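You operate a simulated robot arm through the tools that you are given. There is no shell and no other tool. Be economical: measure what you need, move in short steps, check, and stop when the job is done.

The job below is to be done with a simulated two-armed robot. You get a single attempt, and the scene is never put back.

JOB
Carry the hose coil with both arms and set it on the top of the yellow table. Take the white carton from the top of the black bench and leave it on the red sheet there. Fetch the green plug and stand it on top of the brown timber block on the top of the yellow bench. Stack the plug labelled "NPT" from the top of the black table on top of the plug marked "M". Put the green gasket from the top of the yellow table on the bottom right shelf of the blue shelving. Take the pink blind on the top of the yellow table and put it away on the ledge of the pipe rack. Put the can marked "thread paste" from the top of the yellow table on the white job card there and the can that says "powder" on top of the hub blind there. Fetch the yellow hose stub and set it on the top of the low chest. Put the black pad on the top of the yellow table away on the top of the white bench. Put the sample on the top of the yellow table away on the top of the white bench. Any order will do. Set down upright: white carton, green plug, can, yellow hose stub, black pad.

It is judged by the outcome, as a careful person would: the job done as asked, and still so three seconds after it is handed in. It fails if anything else is knocked over, pushed out of place, dropped, spilled or broken. Flat cloth is picked up by pressing the open fingertips on it (5 to 10 N) and closing them slowly along it; thin cloth reads only 2 to 8 mm in the jaws.

ROBOT AND FRAMES
Two 7-joint arms with fingered hands on one trunk, on a base that drives. Base frame: it is fixed to the floor where the robot stands at the start and does not move with it; the origin is under the middle of the robot, x ahead of it, y to its left, z up. Lengths are in mm, angles in rad, forces in N, time in s.
The left shoulder is at the start at [200, 135, 953], the right one opposite. Places, roughly: black can, blue bottle, green can [750, 4000, 1000]; black pad (5x4x7 cm) [700, 4800, 900]; bottom right shelf of the blue shelving [-1600, 2300, 300]; green gasket [1000, 3250, 750]; green plug (5x5x8 cm) [5100, -6300, 800]; hose coil (39x29x8 cm) [700, 100, 800]; hub blind (12x12x8 cm) [900, 4500, 900]; job card [750, 4250, 750]; ledge of the pipe rack (306x19 cm) [3920, 5100, 700]; pink blind [500, 3250, 750]; plug [1250, 1250, 1000]; red sheet (10x10x1 cm) [7700, -6400, 800]; sample [1000, 4750, 750]; timber block (30x6x11 cm) [5300, -6300, 900]; top of the low chest [-1400, 6800, 300]; top of the white bench [1400, -1200, 800]; top of the yellow table [700, 4000, 800]; white carton [8000, -6250, 750]; yellow hose stub (6x6x9 cm) [500, 4700, 900]. Payload 4 kg a hand.
The TCP of each hand is the grasp point between the finger pads, 25 mm short of the fingertips. In the tool frame z runs along the fingers and y along their closing line. The gripper opens to 88 mm. The gripper's body begins 29 mm behind the TCP. The gripper is a hand of 4 fingers: y runs from the thumb to the fingers, the wrist lies at [-13, -106, -174] in the tool frame, and closing takes about 1.5 s.
Orientation is that of the tool frame in the base frame, as a unit quaternion [w, x, y, z]. With the fingers straight down and the wrist toward the robot, the tool's x, y and z point along [0, 1, 0], [1, 0, 0] and [0, 0, -1] of the base frame.

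CONTROLS
- The arms move only by the tool play_rows. It takes "left_motion", "right_motion" or both (then of equal length, played together; a hand with none holds still); each is a list of rows, each an object of numbers (a shift or turn left out is 0, a gripper value left out holds the last): "tx", "ty", "tz": the shift along the base's x, y, z in mm; "ax", "ay", "az": the turn, a rotation vector about the base's x, y, z in rad. In form: [{"tx": .., "ty": .., "tz": .., "ax": .., "ay": .., "az": ..}, ...]. A call has 1 to 12 rows; each row shifts and turns the commanded pose from where the row before left it. "left_fingers" and "right_fingers" are, for a hand that has rows, the gripper command, from -1 (shut) to 1 (fully open), values between in proportion, set as the call begins (left out, the last holds). A row lasts 0.2 s, in which the tool goes at most 50 mm and 0.15 rad; a call with a longer step from one row to the next is refused whole, and so is a gripper value outside its range. Where a pose cannot be reached the arm comes as near as it can. A force on the tool above 40 N (or 10 N above the force at the start of the call, whichever is more), or a blocked arm, ends the call early, and 0.2 s more pass. Each finger travels about 153 mm/s and halts on what it meets, pressing with about 30 N; the grip force reading is that of the motor and also rises with nothing between the fingers. The clock runs only during rows and for 0.2 s after the last one: add rows that do not move to give the fingers time. The reply holds the time, the measured pose of the TCP, the force on the tool along the base axes, the opening and the grip force, in the units named above and with some noise, with the torque about the TCP (base axes, N m) and any sound that the robot's microphone picked up.
- Cameras (640 x 400 px; columns grow to the right, rows downward): "scene" is now at [136.2, 9.9, 1549.9]; the picture's right is [0.12, -0.99, 0.00], its down [-0.75, -0.09, -0.66] and it looks along [0.65, 0.08, -0.75] (base axes); focal length 249 px, centre (320, 200). "left" rides on the left gripper at [-64, -83, -98] in its tool frame; the picture's right is [-0.62, -0.37, 0.69], its down [0.71, -0.63, 0.30] and it looks along [0.32, 0.68, 0.65] (tool axes); focal length 265 px, centre (320, 200). "right" rides on the right gripper at [64, -83, -98] in its tool frame; the picture's right is [-0.62, 0.37, -0.69], its down [-0.71, -0.63, 0.31] and it looks along [-0.32, 0.68, 0.65] (tool axes); focal length 265 px, centre (320, 200). There is no depth. A picture from a camera that has moved, and an enlarged one, comes with that camera's place and axes in the base frame and with its lens.
- get_image(camera): a new picture of that camera. No time passes.
- raise_lower(by): slides the trunk up (or, below 0, down) by that many mm; the arms and the scene camera ride with it, the base frame stays. It gives what a move gives, with no picture.
- steer(legs): drives the robot by 1 to 6 legs, each [ahead, left, turn to the left] in mm, mm and rad, along the robot's own axes; the way and the turn of a leg run together, so that a leg with both is an arc; at most 1500 mm and 3.142 rad a leg. The arms and the cameras ride along, it lands a little off, and it stops where it bumps. It gives what a move gives.
- set_fingers(index, middle, ring, thumb_bend, thumb_turn, hand): sets how far each is bent, from 0 (flat) to 100 (curled in); at 30 the hand is open as for a grip, at 70 the pads meet at the TCP. One left out holds its place. A second passes; each finger stops where it meets its share of the squeeze, and holds until it gets a number again. A gripper value or a shape takes the hand back. It gives what a move gives, with no picture; readings hold the bend of each and the force on the fingers (four entries, about 0 where the hand has none), thumb and palm. thumb_turn goes from beside the hand (0) to across from the fingers (100), as for a grip.
- grasp_type(shape, hand): the hand has 4 fingers and takes this shape, open, in about a second: jaw (thumb against the fingers, like two jaws); tri (thumb and two fingers); tip (a fingertip pinch); poke (one finger out to press); point (the index stretched); flat (the hand flat); cup (the hand cupped); fist (a fist). The gripper value then closes the fingers along that shape, each until it touches; the sizes above hold for jaw. It gives what a move gives, with no picture.
- aim_head(pan, tilt): turns the head with the scene camera to pan (to the left, within 1.693 rad either way) and tilt (down, from -0.506 to 1.204), counted from straight ahead of the robot. It gives what a move gives.
- close_up(camera, box): a new picture of the part [left, top, right, bottom] of that camera's present view, enlarged. No time passes.
- finish_job(): hands the job in; it is judged then, once.

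Work in short steps. Places have to be worked out from the pictures, the camera data and where the tool is seen: move nearer, look again, correct. Check each grasp and each placing, and mend what went wrong. You have 535 turns and 316 pictures in all, those below and enlarged ones among them. Open the grippers and draw the arms clear of the work before you hand the job in, unless the task says otherwise.

The tools are called after "Emit:" as name(argument=value, ...) on one line, values as JSON. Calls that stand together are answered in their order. play_rows: Moves the arms, as the interface text tells. Its arguments: {"type":"object","properties":{"left_motion":{"type":"array"},"left_fingers":{"type":"number"},"right_motion":{"type":"array"},"right_fingers":{"type":"number"}},"required":[]} The other tools are called the same way: raise_lower (by) slides the trunk up or down; grasp_type (shape, hand) gives the hand a shape; set_fingers (index, middle, ring, thumb_bend, thumb_turn, hand) moves the fingers one by one; steer (legs) drives the base; aim_head (pan, tilt) turns the head that bears the scene camera; get_image (camera) takes a picture; close_up (camera, box) takes an enlarged picture of a part of a camera's view; finish_job () hands the job in.

At the start:

```text
t: 0.0
left_ee_pos: [536.9, 355.0, 1104.6]
left_tcp_rot: [-0.001, 0.707, 0.708, 0.0]
left_force: [0.3, -0.1, 0.1]
left_ft_torque: [-0.01, -0.02, 0.03]
left_gripper_width: 87.5
left_grasp_force: 0.0
left_shape: jaw
left_bend: [30.0, 30.0, 30.0, 30.0, 98.0]
left_finger forces: [0.1, 0.0, 0.0, 0.1, 0.0, 0.1]
right_ee_pos: [634.7, -64.8, 1036.6]
right_tcp_rot: [0.0, 0.707, 0.707, 0.0]
right_force: [0.7, -0.3, 0.1]
right_ft_torque: [0.01, 0.0, -0.01]
right_gripper_width: 87.9
right_grasp_force: 0.1
right_shape: jaw
right_bend: [30.0, 30.0, 30.0, 30.0, 98.0]
right_finger forces: [0.0, 0.0, 0.0, 0.1, 0.0, 0.0]
trunk travel left (down, up): [-558.0, 212.0]
robot x, y, heading: [-0.8, 4.1, -0.005]
head pan, tilt: [0.117, 0.853]
```

scene: 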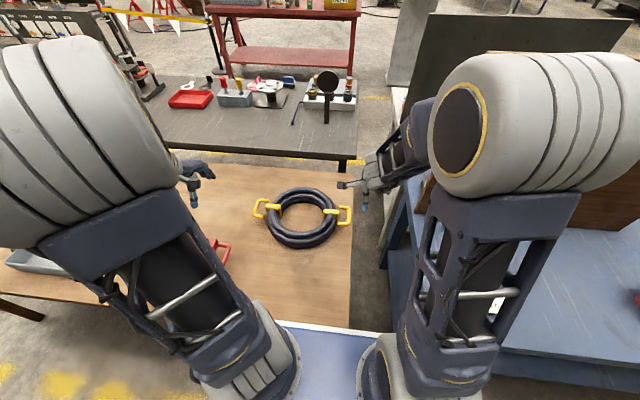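
right: 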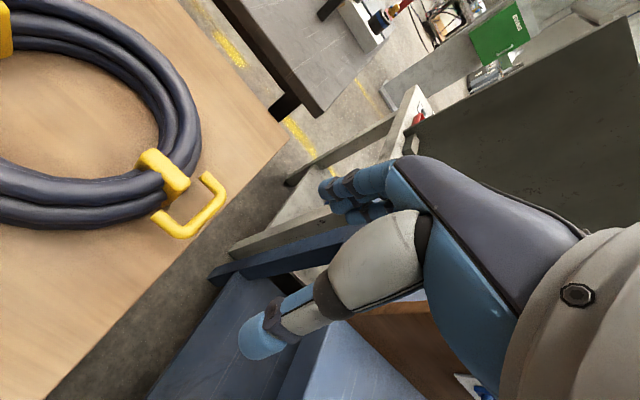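
left: 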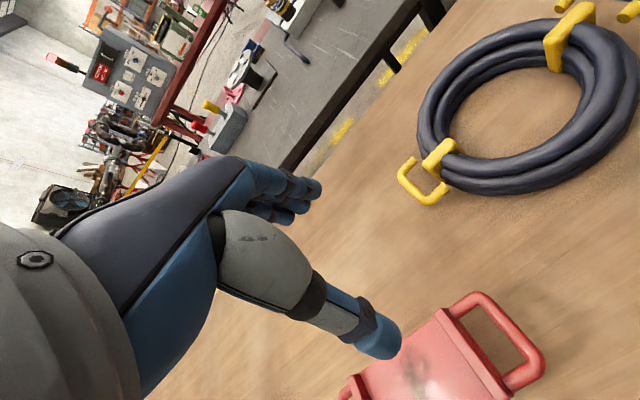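

The coil lies near [690, 146, 800] with its handles at about y≈303 and y≈-13. I'll look closer at it, and look around to learn the layout.

Emit:
close_up(camera="scene", box=[200, 150, 400, 275])

Emit:
aim_head(pan=1.2, tilt=0.35)

Emit:
get_image(camera="scene")

```text
3.20 times, centred on (300, 212) of scene
camera zoom: at [136.2, 9.9, 1549.9], right [0.12, -0.99, 0.0], down [-0.75, -0.09, -0.66], along [0.65, 0.08, -0.75], focal length 796 px, centre (384, 160)
```

zoom: 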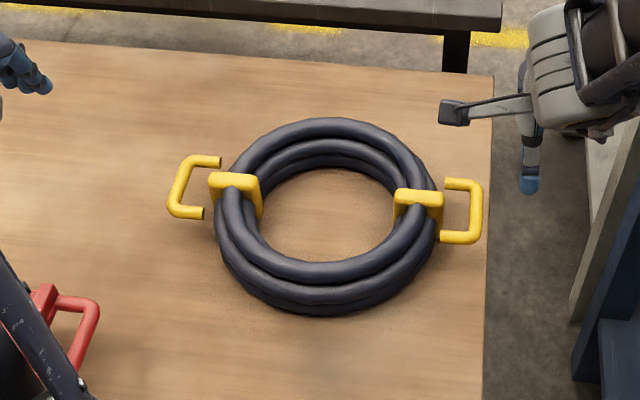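

```text
t: 1.3
left_ee_pos: [537.8, 355.3, 1103.7]
left_tcp_rot: [-0.001, 0.707, 0.707, 0.001]
left_force: [-0.2, -0.8, -0.6]
left_ft_torque: [-0.01, 0.0, -0.03]
left_gripper_width: 87.3
left_grasp_force: 0.1
left_shape: jaw
left_bend: [30.0, 30.0, 30.0, 30.0, 98.0]
left_finger forces: [0.1, 0.1, 0.1, 0.1, 0.0, 0.1]
right_ee_pos: [634.7, -63.3, 1036.6]
right_tcp_rot: [0.0, 0.707, 0.708, 0.0]
right_force: [-0.4, -0.6, 0.0]
right_ft_torque: [0.0, 0.0, 0.0]
right_gripper_width: 87.5
right_grasp_force: 0.0
right_shape: jaw
right_bend: [30.0, 30.0, 30.0, 30.0, 98.0]
right_finger forces: [0.1, 0.0, 0.1, 0.0, 0.0, 0.1]
trunk travel left (down, up): [-558.0, 212.0]
robot x, y, heading: [-0.1, 1.1, -0.004]
head pan, tilt: [1.201, 0.351]
```

```text
311 pictures are left
camera scene: at [92.5, 87.6, 1593.8], right [0.93, -0.36, 0.0], down [-0.12, -0.32, -0.94], along [0.34, 0.88, -0.34], focal length 249 px, centre (320, 200)
```

scene: 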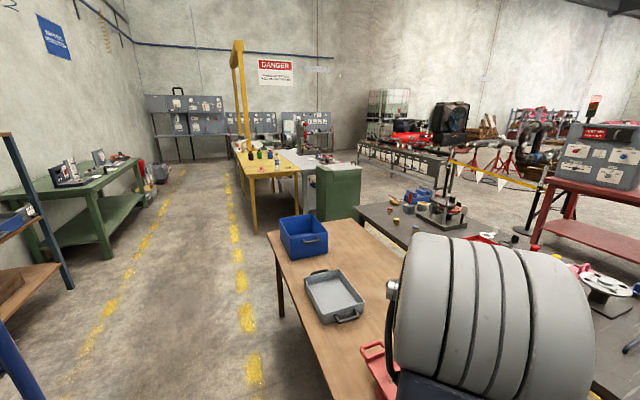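

The handles' outer bars run along x. Before rotating the right wrist outward I check what stands on the right side.

Emit:
aim_head(pan=-0.7, tilt=0.6)

Emit:
get_image(camera="scene")

Emit:
aim_head(pan=0.0, tilt=0.2)

Emit:
get_image(camera="scene")

```text
t: 3.2
left_ee_pos: [536.6, 355.9, 1104.5]
left_tcp_rot: [0.0, 0.707, 0.707, 0.0]
left_force: [-0.5, 1.2, 0.3]
left_ft_torque: [-0.04, 0.0, -0.01]
left_gripper_width: 87.5
left_grasp_force: 0.1
left_shape: jaw
left_bend: [30.0, 30.0, 30.0, 30.0, 98.0]
left_finger forces: [0.0, 0.1, 0.1, 0.0, 0.1, 0.1]
right_ee_pos: [633.3, -65.0, 1036.8]
right_tcp_rot: [0.0, 0.707, 0.707, 0.001]
right_force: [0.4, 0.2, 0.1]
right_ft_torque: [-0.01, 0.0, 0.0]
right_gripper_width: 87.6
right_grasp_force: 0.0
right_shape: jaw
right_bend: [30.0, 30.0, 30.0, 30.0, 98.0]
right_finger forces: [0.0, 0.0, 0.0, 0.0, 0.1, 0.0]
trunk travel left (down, up): [-558.0, 212.0]
robot x, y, heading: [0.3, -0.7, 0.001]
head pan, tilt: [-0.7, 0.6]
```

```text
310 pictures are left
camera scene: at [126.4, -56.1, 1571.1], right [-0.64, -0.77, 0.0], down [-0.43, 0.36, -0.83], along [0.63, -0.53, -0.56], focal length 249 px, centre (320, 200)
```

scene: 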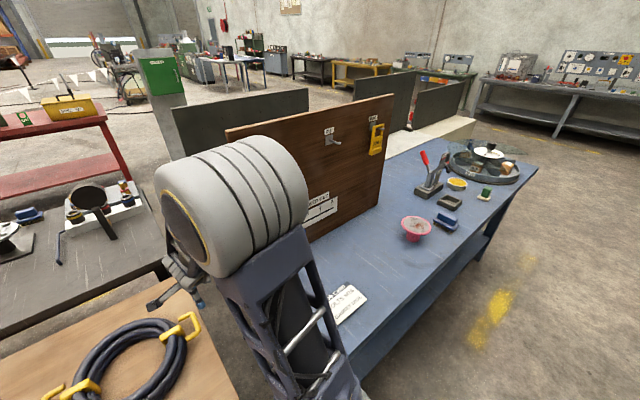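

```text
t: 4.3
left_ee_pos: [537.2, 355.4, 1105.6]
left_tcp_rot: [-0.001, 0.707, 0.707, 0.0]
left_force: [1.3, -0.5, 0.4]
left_ft_torque: [0.01, 0.01, 0.03]
left_gripper_width: 87.7
left_grasp_force: 0.1
left_shape: jaw
left_bend: [30.0, 30.0, 30.0, 30.0, 98.0]
left_finger forces: [0.0, 0.0, 0.0, 0.1, 0.0, 0.0]
right_ee_pos: [633.3, -65.0, 1037.1]
right_tcp_rot: [0.0, 0.707, 0.708, 0.0]
right_force: [-0.6, 0.3, 0.1]
right_ft_torque: [-0.05, 0.0, -0.03]
right_gripper_width: 87.6
right_grasp_force: 0.1
right_shape: jaw
right_bend: [30.0, 30.0, 30.0, 30.0, 98.0]
right_finger forces: [0.0, 0.1, 0.1, 0.0, 0.0, 0.0]
trunk travel left (down, up): [-558.0, 212.0]
robot x, y, heading: [-0.2, 0.8, -0.001]
head pan, tilt: [0.0, 0.201]
```

```text
309 pictures are left
camera scene: at [151.9, 0.7, 1607.8], right [0.0, -1.0, 0.0], down [-0.2, 0.0, -0.98], along [0.98, 0.0, -0.2], focal length 249 px, centre (320, 200)
```

scene: 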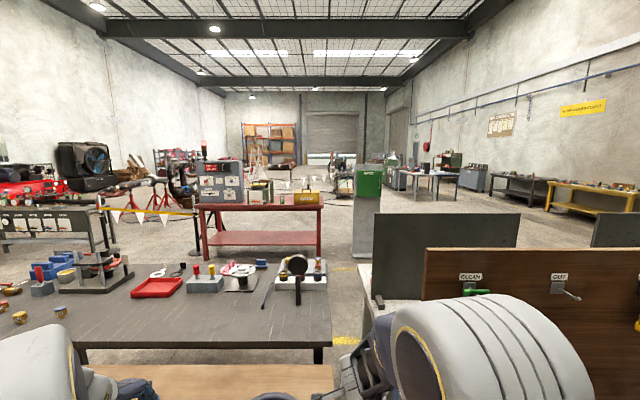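

The right side has room. I rotate both hands 90° so they close across the handle bars, moving above the handles.

Emit:
play_rows(left_motion=[{"tx": 16, "ty": -2, "tz": -12, "az": -0.1428}, {"tx": 16, "ty": -2, "tz": -12, "az": -0.1428}, {"tx": 16, "ty": -2, "tz": -12, "az": -0.1428}, {"tx": 16, "ty": -2, "tz": -12, "az": -0.1428}, {"tx": 16, "ty": -2, "tz": -12, "az": -0.1428}, {"tx": 16, "ty": -2, "tz": -12, "az": -0.1428}, {"tx": 16, "ty": -2, "tz": -12, "az": -0.1428}, {"tx": 16, "ty": -2, "tz": -12, "az": -0.1428}, {"tx": 16, "ty": -2, "tz": -12, "az": -0.1428}, {"tx": 16, "ty": -2, "tz": -12, "az": -0.1428}, {"tx": 16, "ty": -2, "tz": -12, "az": -0.1428}], right_motion=[{"tx": 8, "ty": 3, "tz": -6, "az": 0.1428}, {"tx": 8, "ty": 3, "tz": -6, "az": 0.1428}, {"tx": 8, "ty": 3, "tz": -6, "az": 0.1428}, {"tx": 8, "ty": 3, "tz": -6, "az": 0.1428}, {"tx": 8, "ty": 3, "tz": -6, "az": 0.1428}, {"tx": 8, "ty": 3, "tz": -6, "az": 0.1428}, {"tx": 8, "ty": 3, "tz": -6, "az": 0.1428}, {"tx": 8, "ty": 3, "tz": -6, "az": 0.1428}, {"tx": 8, "ty": 3, "tz": -6, "az": 0.1428}, {"tx": 8, "ty": 3, "tz": -6, "az": 0.1428}, {"tx": 8, "ty": 3, "tz": -6, "az": 0.1428}])

Emit:
aim_head(pan=0.1, tilt=0.85)

Emit:
get_image(camera="left")

Emit:
get_image(camera="right")

Emit:
close_up(camera="scene", box=[200, 120, 440, 270])

```text
t: 6.7
left_ee_pos: [711.8, 333.1, 973.0]
left_tcp_rot: [0.0, 1.0, -0.001, 0.0]
left_force: [0.0, -0.8, 0.5]
left_ft_torque: [0.01, 0.0, 0.02]
left_gripper_width: 87.8
left_grasp_force: 0.1
left_shape: jaw
left_bend: [30.0, 30.0, 30.0, 30.0, 98.0]
left_finger forces: [0.1, 0.0, 0.0, 0.0, 0.1, 0.0]
right_ee_pos: [722.0, -30.4, 969.5]
right_tcp_rot: [0.001, -0.001, 1.0, 0.0]
right_force: [0.0, 0.0, 0.4]
right_ft_torque: [-0.01, -0.04, 0.02]
right_gripper_width: 87.7
right_grasp_force: 0.0
right_shape: jaw
right_bend: [30.0, 30.0, 30.0, 30.0, 98.0]
right_finger forces: [0.0, 0.0, 0.1, 0.0, 0.1, 0.1]
trunk travel left (down, up): [-558.0, 212.0]
robot x, y, heading: [-1.6, 3.9, -0.003]
head pan, tilt: [0.0, 0.201]
```

```text
t: 7.7
left_ee_pos: [712.5, 332.8, 972.1]
left_tcp_rot: [0.0, 1.0, 0.001, 0.0]
left_force: [0.2, -0.6, -0.2]
left_ft_torque: [-0.01, 0.01, 0.02]
left_gripper_width: 87.7
left_grasp_force: 0.0
left_shape: jaw
left_bend: [30.0, 30.0, 30.0, 30.0, 98.0]
left_finger forces: [0.0, 0.0, 0.1, 0.0, 0.1, 0.0]
right_ee_pos: [723.2, -30.0, 969.7]
right_tcp_rot: [-0.001, 0.0, 1.0, 0.0]
right_force: [0.5, 0.6, -0.3]
right_ft_torque: [0.0, 0.02, -0.01]
right_gripper_width: 87.3
right_grasp_force: 0.0
right_shape: jaw
right_bend: [30.0, 30.0, 30.0, 30.0, 98.0]
right_finger forces: [0.1, 0.0, 0.0, 0.1, 0.1, 0.1]
trunk travel left (down, up): [-558.0, 212.0]
robot x, y, heading: [1.1, 1.5, -0.003]
head pan, tilt: [0.099, 0.85]
```

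```text
308 pictures are left
camera left: at [647.9, 416.8, 1072.5], right [-0.62, 0.37, -0.69], down [0.71, 0.63, -0.3], along [0.33, -0.68, -0.65], focal length 265 px, centre (320, 200)
```

left: 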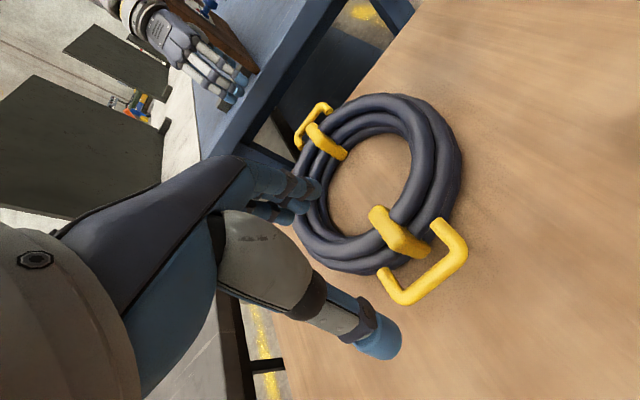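

```text
307 pictures are left
camera right: at [658.4, -115.3, 1067.9], right [0.62, 0.37, 0.69], down [0.71, -0.63, -0.31], along [0.32, 0.68, -0.65], focal length 265 px, centre (320, 200)
```

right: 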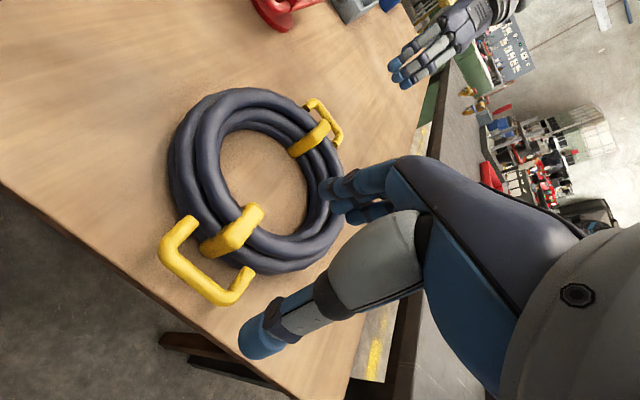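

```text
2.67 times, centred on (320, 195) of scene
camera zoom: at [136.6, 8.6, 1550.3], right [0.1, -1.0, 0.0], down [-0.75, -0.07, -0.66], along [0.66, 0.07, -0.75], focal length 664 px, centre (320, 213)
```

zoom: 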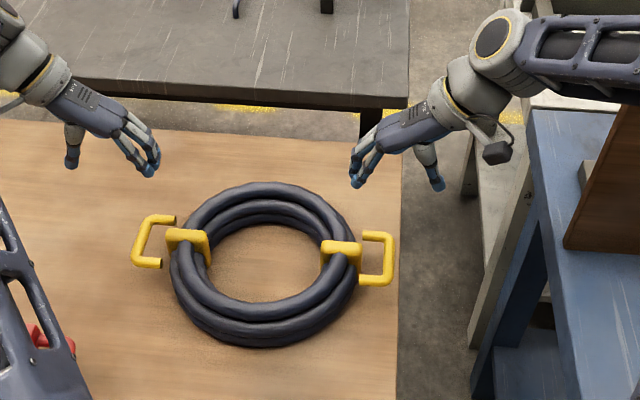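

Left bar ≈ [718, 330, 800], right bar ≈ [719, -34, 800]. I narrow the grippers to fit the loops and descend to 865.

Emit:
play_rows(left_motion=[{"tx": 1, "ty": 0, "tz": -27}, {"tx": 1, "ty": -1, "tz": -27}, {"tx": 1, "ty": -1, "tz": -27}, {"tx": 2, "ty": -1, "tz": -27}, {}], left_fingers=-0.1, right_motion=[{"tx": -1, "ty": -1, "tz": -26}, {"tx": -1, "ty": -1, "tz": -26}, {"tx": -1, "ty": -1, "tz": -26}, {"tx": -1, "ty": -1, "tz": -26}, {}], right_fingers=-0.1)

Emit:
get_image(camera="left")

Emit:
get_image(camera="right")

Emit:
close_up(camera="scene", box=[220, 160, 380, 260])

```text
t: 8.9
left_ee_pos: [719.3, 330.2, 865.6]
left_tcp_rot: [0.0, 1.0, 0.0, 0.0]
left_force: [-0.5, 0.3, -0.2]
left_ft_torque: [0.02, 0.0, -0.01]
left_gripper_width: 40.0
left_grasp_force: 0.1
left_shape: jaw
left_bend: [74.0, 46.0, 43.0, 71.0, 100.0]
left_finger forces: [0.0, 0.1, 0.1, 0.0, 0.1, 0.0]
right_ee_pos: [718.2, -36.7, 867.4]
right_tcp_rot: [0.0, 0.0, 1.0, 0.0]
right_force: [-0.3, -0.2, 0.1]
right_ft_torque: [-0.02, 0.01, -0.03]
right_gripper_width: 39.8
right_grasp_force: 0.1
right_shape: jaw
right_bend: [74.0, 46.0, 43.0, 71.0, 100.0]
right_finger forces: [0.1, 0.0, 0.0, 0.0, 0.1, 0.1]
trunk travel left (down, up): [-558.0, 212.0]
robot x, y, heading: [1.2, -1.7, 0.001]
head pan, tilt: [0.099, 0.85]
```

```text
305 pictures are left
camera left: at [654.6, 413.6, 964.6], right [-0.62, 0.37, -0.69], down [0.71, 0.63, -0.3], along [0.32, -0.68, -0.65], focal length 265 px, centre (320, 200)
```

left: 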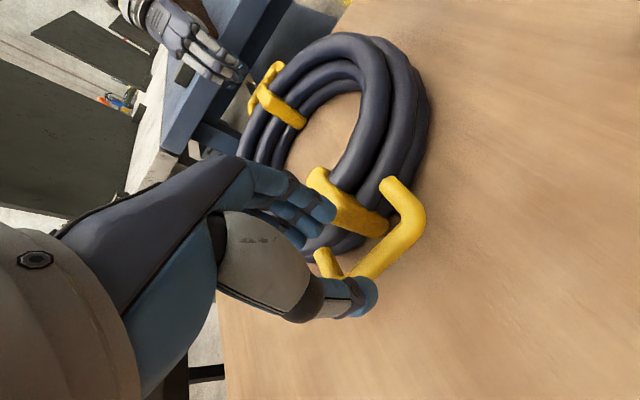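

```text
304 pictures are left
camera right: at [653.8, -120.8, 965.2], right [0.62, 0.37, 0.69], down [0.71, -0.63, -0.3], along [0.32, 0.68, -0.65], focal length 265 px, centre (320, 200)
```

right: 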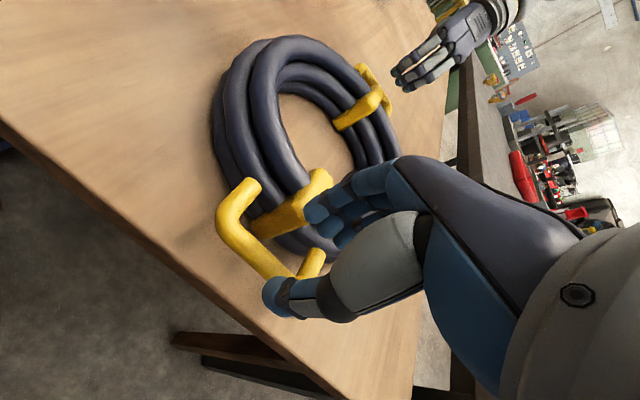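

```text
4.00 times, centred on (300, 210) of scene
camera zoom: at [136.5, 8.6, 1550.2], right [0.1, -1.0, 0.0], down [-0.75, -0.07, -0.66], along [0.66, 0.07, -0.75], focal length 995 px, centre (400, 160)
```

zoom: 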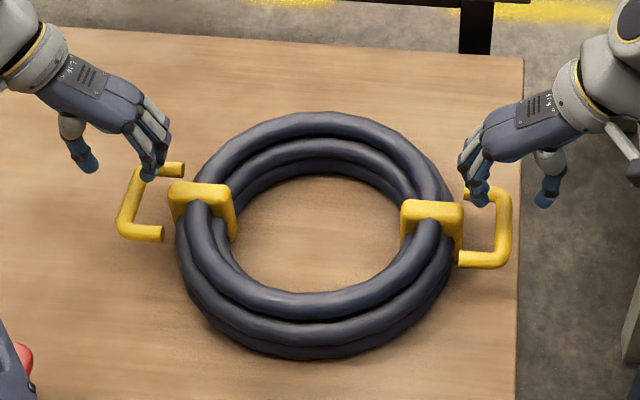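

Refined bars: left [713, 331, 803], right [714, -33, 803]. Descending straight so the fingers enter the loops.

Emit:
play_rows(left_motion=[{"tx": -5, "ty": 0.5, "tz": -5}, {"tz": -15}, {"tz": -15}, {"tz": -15}, {"tz": -15}, {}], right_motion=[{"tx": -4, "ty": 3.5, "tz": -5}, {"tz": -15}, {"tz": -15}, {"tz": -15}, {"tz": -15}, {}])

Emit:
get_image(camera="left")

Emit:
get_image(camera="right")

Emit:
close_up(camera="scene", box=[220, 160, 380, 260])

```text
t: 10.1
left_ee_pos: [716.1, 336.8, 811.1]
left_tcp_rot: [-0.002, 1.0, 0.005, 0.006]
left_force: [-0.7, 6.8, 10.0]
left_ft_torque: [-0.53, -0.05, 0.08]
left_gripper_width: 39.2
left_grasp_force: 0.1
left_shape: jaw
left_bend: [74.0, 48.0, 43.0, 71.0, 100.0]
left_finger forces: [0.0, 10.7, 0.0, 0.0, 0.0, 0.0]
right_ee_pos: [719.2, -37.7, 810.4]
right_tcp_rot: [0.006, 0.006, 1.0, -0.001]
right_force: [-2.4, -15.8, 18.2]
right_ft_torque: [1.02, -0.14, 0.0]
right_gripper_width: 37.9
right_grasp_force: 0.0
right_shape: jaw
right_bend: [74.0, 51.0, 43.0, 71.0, 100.0]
right_finger forces: [0.0, 22.8, 0.0, 0.0, 0.1, 0.0]
trunk travel left (down, up): [-558.0, 212.0]
robot x, y, heading: [-0.7, -1.3, -0.007]
head pan, tilt: [0.099, 0.85]
stopped in row 5 (right hand): the force on the tool passed its limit at 60 N (the readings are from after the stop); the commanded pose is now the measured one
```

```text
302 pictures are left
camera left: at [650.0, 418.4, 909.9], right [-0.62, 0.37, -0.7], down [0.71, 0.64, -0.29], along [0.34, -0.68, -0.65], focal length 265 px, centre (320, 200)
```

left: 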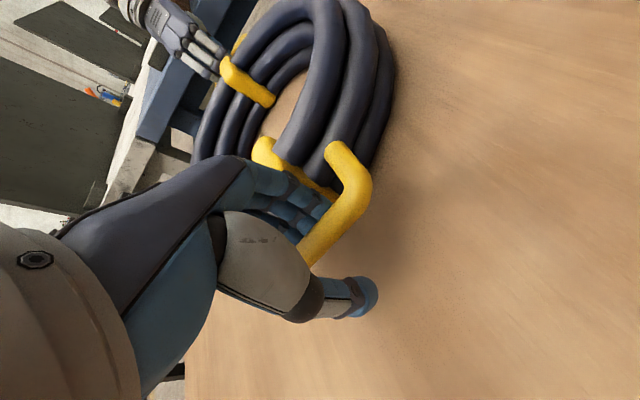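

```text
301 pictures are left
camera right: at [653.8, -121.3, 909.1], right [0.62, 0.36, 0.7], down [0.71, -0.64, -0.3], along [0.34, 0.68, -0.65], focal length 265 px, centre (320, 200)
```

right: 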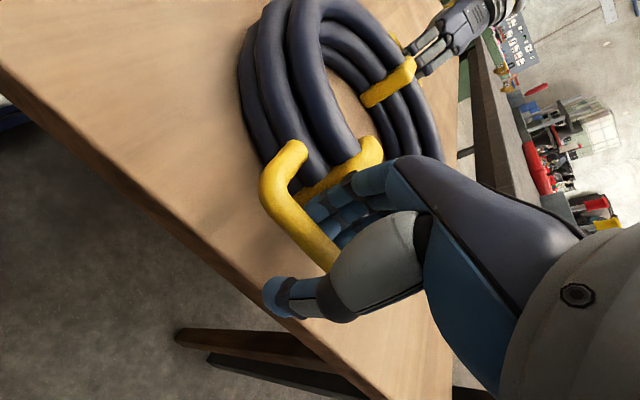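

```text
4.00 times, centred on (300, 210) of scene
camera zoom: at [135.7, 8.1, 1550.4], right [0.1, -1.0, 0.0], down [-0.75, -0.07, -0.66], along [0.66, 0.07, -0.75], focal length 995 px, centre (400, 160)
```

zoom: 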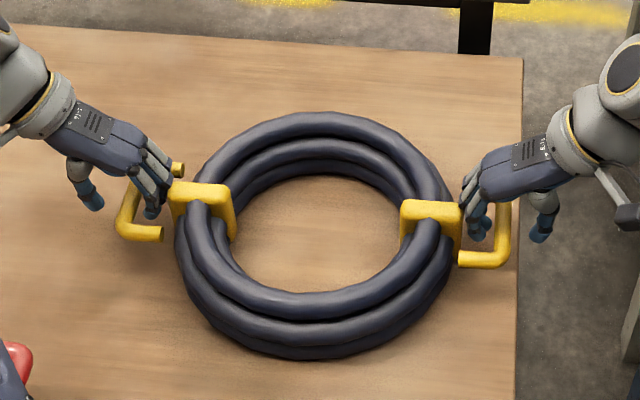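

The middle fingers brush the clamps, but the TCPs straddle the bars with tips well below them. I close both hands here.

Emit:
play_rows(left_motion=[{"tz": 0}, {}, {}, {}, {}, {}, {}, {}], left_fingers=-1, right_motion=[{"tz": 0}, {}, {}, {}, {}, {}, {}, {}], right_fingers=-1)

Emit:
get_image(camera="left")

Emit:
get_image(camera="right")

```text
t: 11.9
left_ee_pos: [716.2, 335.5, 808.4]
left_tcp_rot: [-0.002, 1.0, 0.003, 0.004]
left_force: [1.2, 10.7, -5.1]
left_ft_torque: [0.1, 0.03, -0.02]
left_gripper_width: 2.2
left_grasp_force: 30.0
left_shape: jaw
left_bend: [74.0, 58.0, 54.0, 36.0, 100.0]
left_finger forces: [15.2, 3.6, 2.8, 0.1, 33.3, 0.0]
right_ee_pos: [719.1, -36.2, 809.7]
right_tcp_rot: [0.005, 0.005, 1.0, 0.0]
right_force: [-0.4, -10.8, -4.6]
right_ft_torque: [-0.14, 0.01, 0.03]
right_gripper_width: 7.4
right_grasp_force: 29.8
right_shape: jaw
right_bend: [73.0, 60.0, 58.0, 71.0, 100.0]
right_finger forces: [12.6, 3.2, 2.8, 0.0, 29.1, 0.0]
trunk travel left (down, up): [-558.0, 212.0]
robot x, y, heading: [1.1, 0.3, 0.001]
head pan, tilt: [0.099, 0.85]
```

```text
299 pictures are left
camera left: at [650.5, 417.9, 907.9], right [-0.62, 0.37, -0.7], down [0.71, 0.64, -0.3], along [0.34, -0.68, -0.65], focal length 265 px, centre (320, 200)
```

left: 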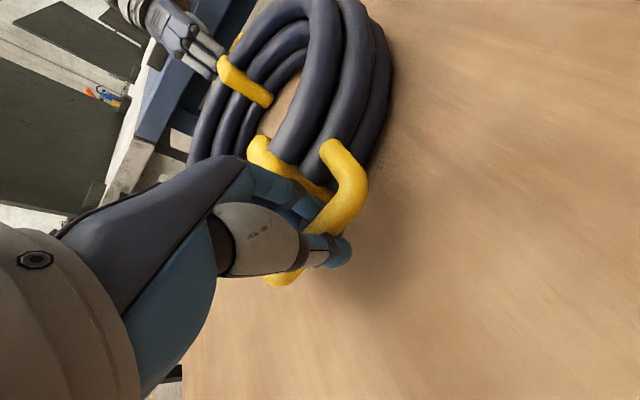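

```text
298 pictures are left
camera right: at [653.6, -119.6, 907.2], right [0.62, 0.36, 0.7], down [0.71, -0.64, -0.3], along [0.34, 0.68, -0.65], focal length 265 px, centre (320, 200)
```

right: 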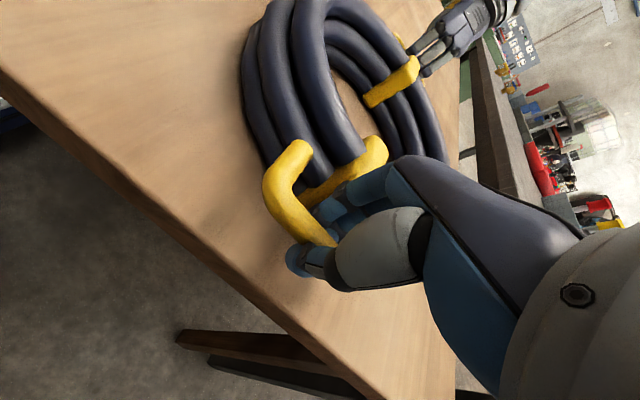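

Both hands show firm contact with the bars. I lift 40 mm together and check.

Emit:
play_rows(left_motion=[{"tz": 8}, {"tz": 8}, {"tz": 8}, {"tz": 8}, {"tz": 8}, {}], right_motion=[{"tz": 8}, {"tz": 8}, {"tz": 8}, {"tz": 8}, {"tz": 8}, {}])

Emit:
close_up(camera="scene", box=[220, 160, 380, 260])

```text
t: 13.3
left_ee_pos: [716.4, 334.3, 850.0]
left_tcp_rot: [-0.002, 1.0, 0.003, 0.004]
left_force: [-0.6, 9.4, -4.7]
left_ft_torque: [0.08, 0.01, -0.05]
left_gripper_width: 2.3
left_grasp_force: 29.5
left_shape: jaw
left_bend: [74.0, 58.0, 54.0, 36.0, 100.0]
left_finger forces: [15.4, 3.6, 2.9, 0.0, 32.2, 0.1]
right_ee_pos: [719.1, -36.7, 850.4]
right_tcp_rot: [0.004, 0.005, 1.0, 0.0]
right_force: [-0.4, -9.7, -5.0]
right_ft_torque: [-0.13, 0.01, 0.02]
right_gripper_width: 7.7
right_grasp_force: 29.9
right_shape: jaw
right_bend: [73.0, 60.0, 58.0, 71.0, 100.0]
right_finger forces: [12.8, 3.4, 2.9, 0.1, 28.2, 0.0]
trunk travel left (down, up): [-558.0, 212.0]
robot x, y, heading: [0.4, -1.6, -0.004]
head pan, tilt: [0.099, 0.85]
```

```text
4.00 times, centred on (300, 210) of scene
camera zoom: at [137.0, 8.6, 1550.1], right [0.1, -1.0, 0.0], down [-0.75, -0.07, -0.66], along [0.66, 0.07, -0.75], focal length 995 px, centre (400, 160)
```

zoom: 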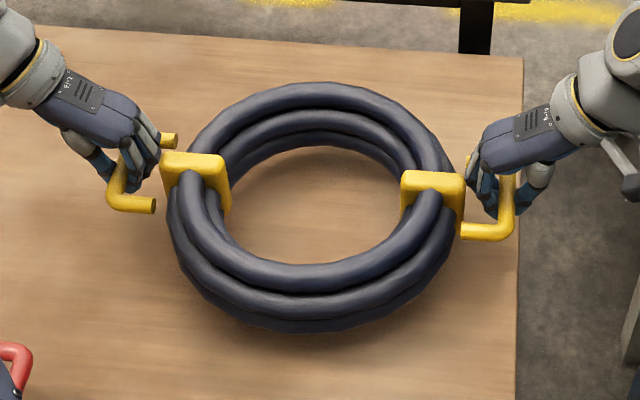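

The coil is up and held level (~1 kg). I raise the trunk and look toward the left/back before backing out.

Emit:
raise_lower(by=180)

Emit:
aim_head(pan=1.69, tilt=0.5)

Emit:
get_image(camera="scene")

```text
t: 15.3
left_ee_pos: [715.7, 334.8, 1028.5]
left_tcp_rot: [-0.002, 1.0, 0.003, 0.004]
left_force: [0.9, 8.8, -5.0]
left_ft_torque: [0.07, 0.03, 0.0]
left_gripper_width: 2.2
left_grasp_force: 30.0
left_shape: jaw
left_bend: [74.0, 58.0, 54.0, 36.0, 100.0]
left_finger forces: [15.4, 3.6, 2.8, 0.0, 32.1, 0.1]
right_ee_pos: [718.7, -36.5, 1028.3]
right_tcp_rot: [0.004, 0.005, 1.0, 0.0]
right_force: [0.3, -9.5, -5.8]
right_ft_torque: [-0.11, 0.06, 0.04]
right_gripper_width: 7.4
right_grasp_force: 29.9
right_shape: jaw
right_bend: [73.0, 60.0, 58.0, 71.0, 100.0]
right_finger forces: [12.7, 3.3, 2.8, 0.0, 28.1, 0.0]
trunk travel left (down, up): [-738.0, 32.0]
robot x, y, heading: [-5.2, -0.5, 0.006]
head pan, tilt: [0.099, 0.85]
```

```text
t: 16.9
left_ee_pos: [715.5, 335.1, 1028.2]
left_tcp_rot: [-0.002, 1.0, 0.003, 0.004]
left_force: [-1.3, 9.7, -5.8]
left_ft_torque: [0.11, 0.03, -0.03]
left_gripper_width: 2.4
left_grasp_force: 30.4
left_shape: jaw
left_bend: [74.0, 58.0, 54.0, 36.0, 100.0]
left_finger forces: [15.4, 3.6, 2.9, 0.0, 32.2, 0.0]
right_ee_pos: [718.5, -37.2, 1029.0]
right_tcp_rot: [0.004, 0.005, 1.0, 0.0]
right_force: [-0.1, -9.5, -4.9]
right_ft_torque: [-0.07, 0.04, 0.02]
right_gripper_width: 7.6
right_grasp_force: 30.1
right_shape: jaw
right_bend: [73.0, 60.0, 58.0, 71.0, 100.0]
right_finger forces: [12.7, 3.4, 2.8, 0.0, 28.1, 0.1]
trunk travel left (down, up): [-738.0, 32.0]
robot x, y, heading: [-1.2, 2.9, 0.001]
head pan, tilt: [1.689, 0.499]
```

```text
296 pictures are left
camera scene: at [48.5, 91.2, 1760.1], right [0.99, 0.12, 0.0], down [0.06, -0.48, -0.88], along [-0.1, 0.87, -0.48], focal length 249 px, centre (320, 200)
```

scene: 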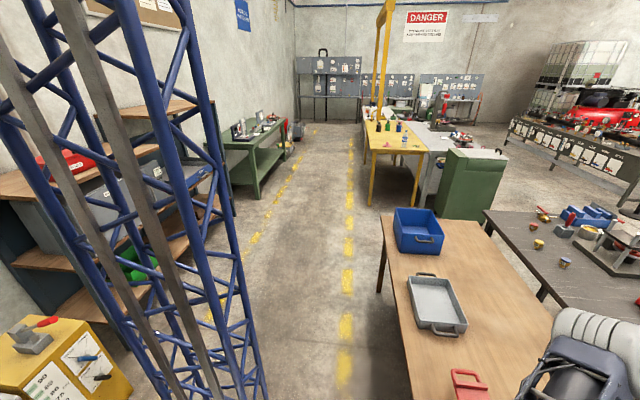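

A blue lattice mast stands behind-left of me. I tilt down to find its foot.

Emit:
aim_head(pan=1.69, tilt=1.15)

Emit:
get_image(camera="scene")

Emit:
aim_head(pan=-1.69, tilt=0.7)

Emit:
get_image(camera="scene")

```text
t: 18.0
left_ee_pos: [716.5, 335.8, 1028.5]
left_tcp_rot: [-0.001, 1.0, 0.003, 0.004]
left_force: [0.1, 9.6, -5.4]
left_ft_torque: [0.09, -0.02, -0.02]
left_gripper_width: 2.0
left_grasp_force: 30.1
left_shape: jaw
left_bend: [74.0, 58.0, 54.0, 36.0, 100.0]
left_finger forces: [15.4, 3.6, 2.9, 0.1, 32.2, 0.1]
right_ee_pos: [718.6, -36.2, 1030.4]
right_tcp_rot: [0.004, 0.004, 1.0, -0.001]
right_force: [0.3, -10.5, -6.0]
right_ft_torque: [-0.1, 0.03, 0.04]
right_gripper_width: 7.4
right_grasp_force: 29.8
right_shape: jaw
right_bend: [73.0, 60.0, 58.0, 71.0, 100.0]
right_finger forces: [12.6, 3.3, 2.8, 0.0, 28.0, 0.0]
trunk travel left (down, up): [-738.0, 32.0]
robot x, y, heading: [-0.5, -0.7, -0.002]
head pan, tilt: [1.689, 1.15]
```

```text
295 pictures are left
camera scene: at [52.1, 60.0, 1709.4], right [0.99, 0.12, 0.0], down [0.11, -0.91, -0.41], along [-0.05, 0.41, -0.91], focal length 249 px, centre (320, 200)
```

scene: 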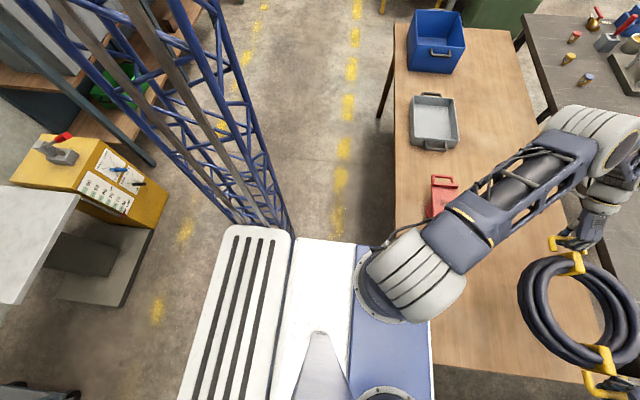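

```text
t: 20.8
left_ee_pos: [716.0, 335.7, 1029.5]
left_tcp_rot: [-0.002, 1.0, 0.004, 0.005]
left_force: [-0.1, 9.3, -4.8]
left_ft_torque: [0.11, 0.03, -0.04]
left_gripper_width: 1.7
left_grasp_force: 29.8
left_shape: jaw
left_bend: [74.0, 58.0, 54.0, 36.0, 100.0]
left_finger forces: [15.3, 3.6, 3.0, 0.1, 32.1, 0.1]
right_ee_pos: [719.1, -36.1, 1029.2]
right_tcp_rot: [0.004, 0.004, 1.0, 0.0]
right_force: [0.2, -9.4, -6.0]
right_ft_torque: [-0.12, 0.01, 0.04]
right_gripper_width: 7.4
right_grasp_force: 30.5
right_shape: jaw
right_bend: [73.0, 60.0, 58.0, 71.0, 100.0]
right_finger forces: [12.6, 3.2, 2.8, 0.1, 27.9, 0.0]
trunk travel left (down, up): [-738.0, 32.0]
robot x, y, heading: [2.2, -0.5, -0.004]
head pan, tilt: [-1.689, 0.7]
```

```text
294 pictures are left
camera scene: at [49.2, -83.5, 1742.4], right [-0.99, 0.12, 0.0], down [0.08, 0.64, -0.76], along [-0.09, -0.76, -0.64], focal length 249 px, centre (320, 200)
```

scene: 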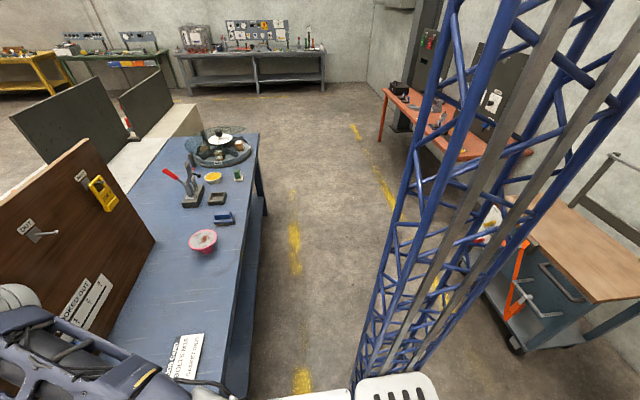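

The lattice is my own mast. The aisle is clear, so I back off 300 mm and strafe left toward the yellow table with the coil held above everything.

Emit:
steer(legs=[[-300, 0, 0], [0, 1400, 0], [0, 1400, 0]])

Emit:
aim_head(pan=0.7, tilt=0.7)

Emit:
get_image(camera="scene")

```text
t: 36.2
left_ee_pos: [375.9, 3170.4, 1029.6]
left_tcp_rot: [-0.002, 1.0, 0.004, 0.004]
left_force: [0.0, 10.4, -5.7]
left_ft_torque: [0.12, 0.02, -0.07]
left_gripper_width: 2.0
left_grasp_force: 29.8
left_shape: jaw
left_bend: [74.0, 58.0, 55.0, 36.0, 100.0]
left_finger forces: [15.6, 3.3, 3.0, 0.0, 31.3, 0.1]
right_ee_pos: [379.2, 2800.7, 1030.8]
right_tcp_rot: [0.004, 0.003, 1.0, 0.001]
right_force: [0.3, -9.4, -5.2]
right_ft_torque: [-0.07, 0.03, 0.06]
right_gripper_width: 7.3
right_grasp_force: 29.8
right_shape: jaw
right_bend: [73.0, 74.0, 59.0, 72.0, 100.0]
right_finger forces: [12.2, 2.8, 2.7, 0.0, 27.4, 0.0]
trunk travel left (down, up): [-738.0, 32.0]
robot x, y, heading: [-337.5, 2833.9, 0.005]
head pan, tilt: [-1.689, 0.7]
```

```text
t: 38.4
left_ee_pos: [375.8, 3171.1, 1030.1]
left_tcp_rot: [-0.003, 1.0, 0.006, 0.004]
left_force: [-0.4, 11.5, -5.6]
left_ft_torque: [0.12, 0.0, -0.01]
left_gripper_width: 2.1
left_grasp_force: 30.0
left_shape: jaw
left_bend: [74.0, 58.0, 55.0, 35.0, 100.0]
left_finger forces: [15.5, 3.2, 3.0, 0.0, 34.0, 0.0]
right_ee_pos: [379.5, 2799.4, 1029.9]
right_tcp_rot: [0.004, 0.003, 1.0, 0.0]
right_force: [0.4, -11.4, -5.3]
right_ft_torque: [-0.11, 0.02, 0.07]
right_gripper_width: 7.3
right_grasp_force: 30.0
right_shape: jaw
right_bend: [73.0, 74.0, 59.0, 72.0, 100.0]
right_finger forces: [12.3, 2.7, 2.6, 0.0, 30.5, 0.1]
trunk travel left (down, up): [-738.0, 32.0]
robot x, y, heading: [-342.9, 2834.3, 0.005]
head pan, tilt: [0.7, 0.7]
```

```text
293 pictures are left
camera scene: at [-216.3, 2890.3, 1742.4], right [0.65, -0.76, 0.0], down [-0.49, -0.42, -0.76], along [0.58, 0.49, -0.64], focal length 249 px, centre (320, 200)
```

scene: 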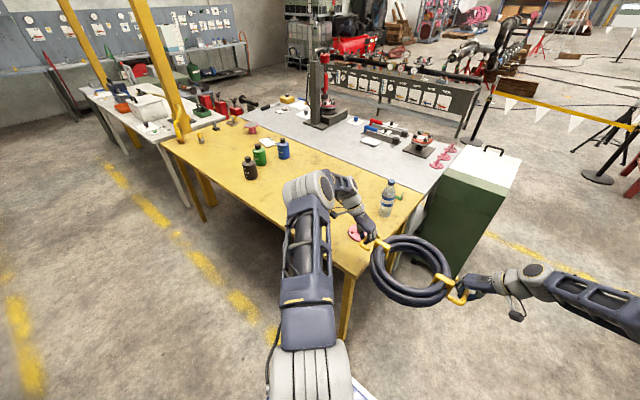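

Yellow table ahead; area between the pink blind and the bottles looks free. I strafe on and look down from there.

Emit:
steer(legs=[[0, 750, 0]])

Emit:
aim_head(pan=0.0, tilt=0.6)

Emit:
get_image(camera="scene")

```text
t: 42.4
left_ee_pos: [365.7, 3927.0, 1029.0]
left_tcp_rot: [-0.003, 1.0, 0.01, 0.005]
left_force: [-0.1, 12.9, -5.6]
left_ft_torque: [0.15, 0.04, -0.07]
left_gripper_width: 1.3
left_grasp_force: 29.5
left_shape: jaw
left_bend: [74.0, 59.0, 55.0, 35.0, 100.0]
left_finger forces: [15.4, 3.0, 3.0, 0.0, 34.7, 0.0]
right_ee_pos: [372.7, 3554.1, 1028.8]
right_tcp_rot: [0.004, -0.001, 1.0, 0.0]
right_force: [0.6, -12.0, -4.9]
right_ft_torque: [-0.14, -0.03, 0.05]
right_gripper_width: 7.5
right_grasp_force: 30.2
right_shape: jaw
right_bend: [73.0, 74.0, 59.0, 72.0, 100.0]
right_finger forces: [12.0, 2.4, 2.6, 0.0, 31.1, 0.0]
trunk travel left (down, up): [-738.0, 32.0]
robot x, y, heading: [-347.3, 3582.3, 0.007]
head pan, tilt: [0.7, 0.7]
```

```text
t: 43.5
left_ee_pos: [367.6, 3928.6, 1029.9]
left_tcp_rot: [-0.003, 1.0, 0.009, 0.004]
left_force: [-0.5, 8.0, -5.6]
left_ft_torque: [0.1, -0.01, -0.05]
left_gripper_width: 1.5
left_grasp_force: 30.4
left_shape: jaw
left_bend: [74.0, 58.0, 55.0, 72.0, 100.0]
left_finger forces: [17.3, 3.1, 2.9, 0.0, 32.5, 0.0]
right_ee_pos: [374.8, 3554.2, 1030.0]
right_tcp_rot: [0.004, -0.001, 1.0, -0.001]
right_force: [0.4, -7.6, -5.1]
right_ft_torque: [-0.07, -0.01, 0.06]
right_gripper_width: 7.5
right_grasp_force: 29.7
right_shape: jaw
right_bend: [73.0, 74.0, 59.0, 72.0, 100.0]
right_finger forces: [12.9, 2.6, 2.7, 0.0, 28.2, 0.1]
trunk travel left (down, up): [-738.0, 32.0]
robot x, y, heading: [-343.1, 3585.1, 0.012]
head pan, tilt: [0.0, 0.6]
```

```text
292 pictures are left
camera scene: at [-197.9, 3585.6, 1751.0], right [0.01, -1.0, 0.0], down [-0.57, -0.01, -0.82], along [0.82, 0.01, -0.57], focal length 249 px, centre (320, 200)
```

scene: 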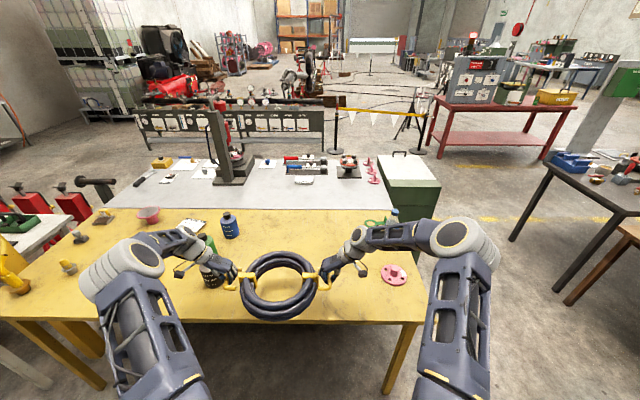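

Free spot: around [640, 3640], between the pink blind (588,3243) and the cans (y≈4100). I drive there.

Emit:
steer(legs=[[0, -95, -0.012], [265, 0, 0]])

Emit:
aim_head(pan=0.0, tilt=0.8)

Emit:
get_image(camera="scene")

```text
t: 46.1
left_ee_pos: [635.4, 3826.0, 1029.7]
left_tcp_rot: [-0.003, 1.0, 0.006, 0.005]
left_force: [-0.8, 11.4, -4.6]
left_ft_torque: [0.13, -0.02, -0.07]
left_gripper_width: 1.2
left_grasp_force: 30.0
left_shape: jaw
left_bend: [74.0, 59.0, 56.0, 72.0, 100.0]
left_finger forces: [15.7, 3.0, 3.0, 0.0, 34.5, 0.1]
right_ee_pos: [639.9, 3451.5, 1030.9]
right_tcp_rot: [0.004, 0.003, 1.0, -0.001]
right_force: [0.2, -13.5, -6.1]
right_ft_torque: [-0.11, 0.03, 0.06]
right_gripper_width: 7.4
right_grasp_force: 29.5
right_shape: jaw
right_bend: [74.0, 74.0, 60.0, 72.0, 100.0]
right_finger forces: [12.0, 2.4, 2.7, 0.0, 30.4, 0.0]
trunk travel left (down, up): [-738.0, 32.0]
robot x, y, heading: [-77.5, 3485.5, 0.006]
head pan, tilt: [0.0, 0.6]
```

```text
t: 46.9
left_ee_pos: [636.1, 3824.9, 1029.2]
left_tcp_rot: [-0.004, 1.0, 0.007, 0.004]
left_force: [-0.7, 5.9, -4.9]
left_ft_torque: [0.05, -0.01, -0.07]
left_gripper_width: 1.3
left_grasp_force: 30.3
left_shape: jaw
left_bend: [74.0, 59.0, 55.0, 72.0, 100.0]
left_finger forces: [18.0, 3.1, 3.2, 0.0, 31.5, 0.0]
right_ee_pos: [639.4, 3451.7, 1029.6]
right_tcp_rot: [0.004, 0.004, 1.0, -0.001]
right_force: [-0.8, -5.7, -5.9]
right_ft_torque: [-0.07, 0.03, 0.07]
right_gripper_width: 7.7
right_grasp_force: 30.2
right_shape: jaw
right_bend: [74.0, 74.0, 60.0, 72.0, 100.0]
right_finger forces: [13.6, 2.6, 2.9, 0.0, 27.2, 0.0]
trunk travel left (down, up): [-738.0, 32.0]
robot x, y, heading: [-79.9, 3486.4, -0.003]
head pan, tilt: [0.0, 0.799]
```

```text
291 pictures are left
camera scene: at [60.4, 3488.2, 1734.2], right [0.0, -1.0, 0.0], down [-0.72, 0.0, -0.7], along [0.7, 0.0, -0.72], focal length 249 px, centre (320, 200)
```

scene: 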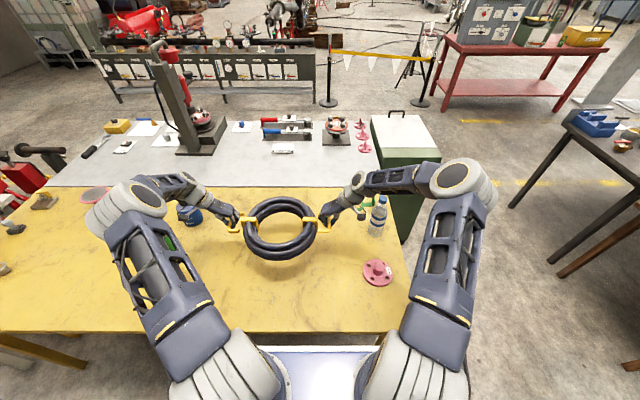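

Black can (~[514,4097]) is hidden beneath my left arm; I shift 50 mm right for clearance, then lower the trunk partway.

Emit:
steer(legs=[[0, -50, 0]])

Emit:
raise_lower(by=-140)

Emit:
aim_head(pan=0.3, tilt=0.9)

Emit:
get_image(camera="scene")

Emit:
get_image(camera="right")

```text
t: 47.8
left_ee_pos: [636.2, 3774.6, 1028.9]
left_tcp_rot: [-0.003, 1.0, 0.005, 0.004]
left_force: [-0.2, 8.8, -6.4]
left_ft_torque: [0.08, 0.01, -0.09]
left_gripper_width: 1.7
left_grasp_force: 29.8
left_shape: jaw
left_bend: [74.0, 59.0, 55.0, 72.0, 100.0]
left_finger forces: [17.0, 2.8, 2.9, 0.1, 32.8, 0.1]
right_ee_pos: [639.2, 3400.3, 1029.7]
right_tcp_rot: [0.004, 0.004, 1.0, -0.001]
right_force: [-0.6, -9.1, -5.6]
right_ft_torque: [-0.06, -0.01, 0.06]
right_gripper_width: 7.5
right_grasp_force: 29.8
right_shape: jaw
right_bend: [74.0, 74.0, 60.0, 72.0, 100.0]
right_finger forces: [12.7, 2.4, 2.7, 0.0, 28.4, 0.0]
trunk travel left (down, up): [-738.0, 32.0]
robot x, y, heading: [-76.9, 3437.2, 0.003]
head pan, tilt: [0.0, 0.799]
```

```text
t: 49.5
left_ee_pos: [635.4, 3773.6, 889.7]
left_tcp_rot: [-0.004, 1.0, 0.006, 0.005]
left_force: [1.7, 13.9, 5.1]
left_ft_torque: [-0.14, 0.01, 0.05]
left_gripper_width: 1.0
left_grasp_force: 30.3
left_shape: jaw
left_bend: [74.0, 59.0, 72.0, 73.0, 100.0]
left_finger forces: [3.6, 0.0, 0.0, 0.1, 15.4, 0.0]
right_ee_pos: [638.7, 3399.8, 889.7]
right_tcp_rot: [0.005, 0.005, 1.0, -0.001]
right_force: [0.8, -8.3, 0.7]
right_ft_torque: [0.04, 0.01, 0.0]
right_gripper_width: 6.9
right_grasp_force: 30.4
right_shape: jaw
right_bend: [74.0, 74.0, 71.0, 74.0, 100.0]
right_finger forces: [0.1, 0.0, 0.0, 0.0, 7.5, 0.1]
trunk travel left (down, up): [-598.0, 172.0]
robot x, y, heading: [-80.5, 3438.6, 0.002]
head pan, tilt: [0.0, 0.799]
```

```text
t: 50.2
left_ee_pos: [635.8, 3774.5, 890.1]
left_tcp_rot: [-0.004, 1.0, 0.006, 0.005]
left_force: [1.5, 17.9, 4.7]
left_ft_torque: [-0.16, 0.05, 0.03]
left_gripper_width: 0.8
left_grasp_force: 30.0
left_shape: jaw
left_bend: [74.0, 59.0, 72.0, 73.0, 100.0]
left_finger forces: [3.0, 0.1, 0.0, 0.0, 19.0, 0.0]
right_ee_pos: [639.6, 3400.2, 889.6]
right_tcp_rot: [0.004, 0.005, 1.0, -0.001]
right_force: [1.1, -10.1, -0.5]
right_ft_torque: [0.03, -0.01, 0.0]
right_gripper_width: 6.8
right_grasp_force: 30.0
right_shape: jaw
right_bend: [74.0, 74.0, 71.0, 74.0, 100.0]
right_finger forces: [0.1, 0.0, 0.0, 0.0, 8.4, 0.0]
trunk travel left (down, up): [-598.0, 172.0]
robot x, y, heading: [-75.6, 3435.6, 0.0]
head pan, tilt: [0.3, 0.901]
```

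```text
290 pictures are left
camera scene: at [51.5, 3459.6, 1586.3], right [0.3, -0.95, 0.0], down [-0.75, -0.23, -0.62], along [0.59, 0.18, -0.78], focal length 249 px, centre (320, 200)
```

scene: 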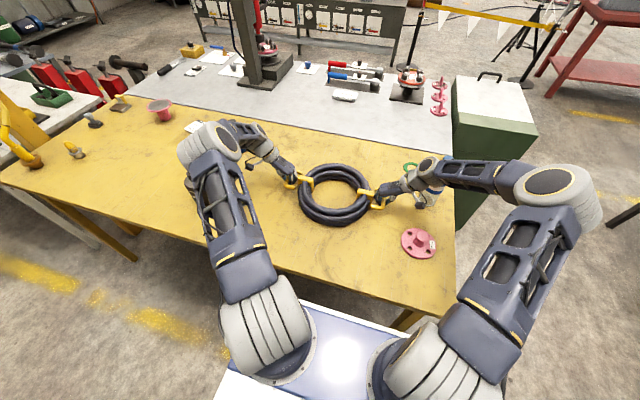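

```text
289 pictures are left
camera right: at [574.4, 3316.7, 987.0], right [0.62, 0.36, 0.7], down [0.71, -0.64, -0.3], along [0.34, 0.68, -0.65], focal length 265 px, centre (320, 200)
```

right: 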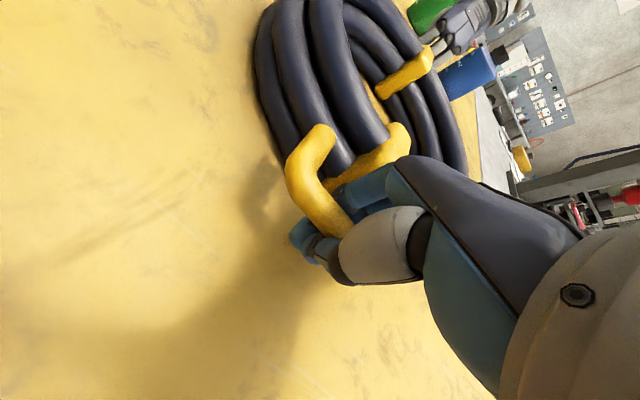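

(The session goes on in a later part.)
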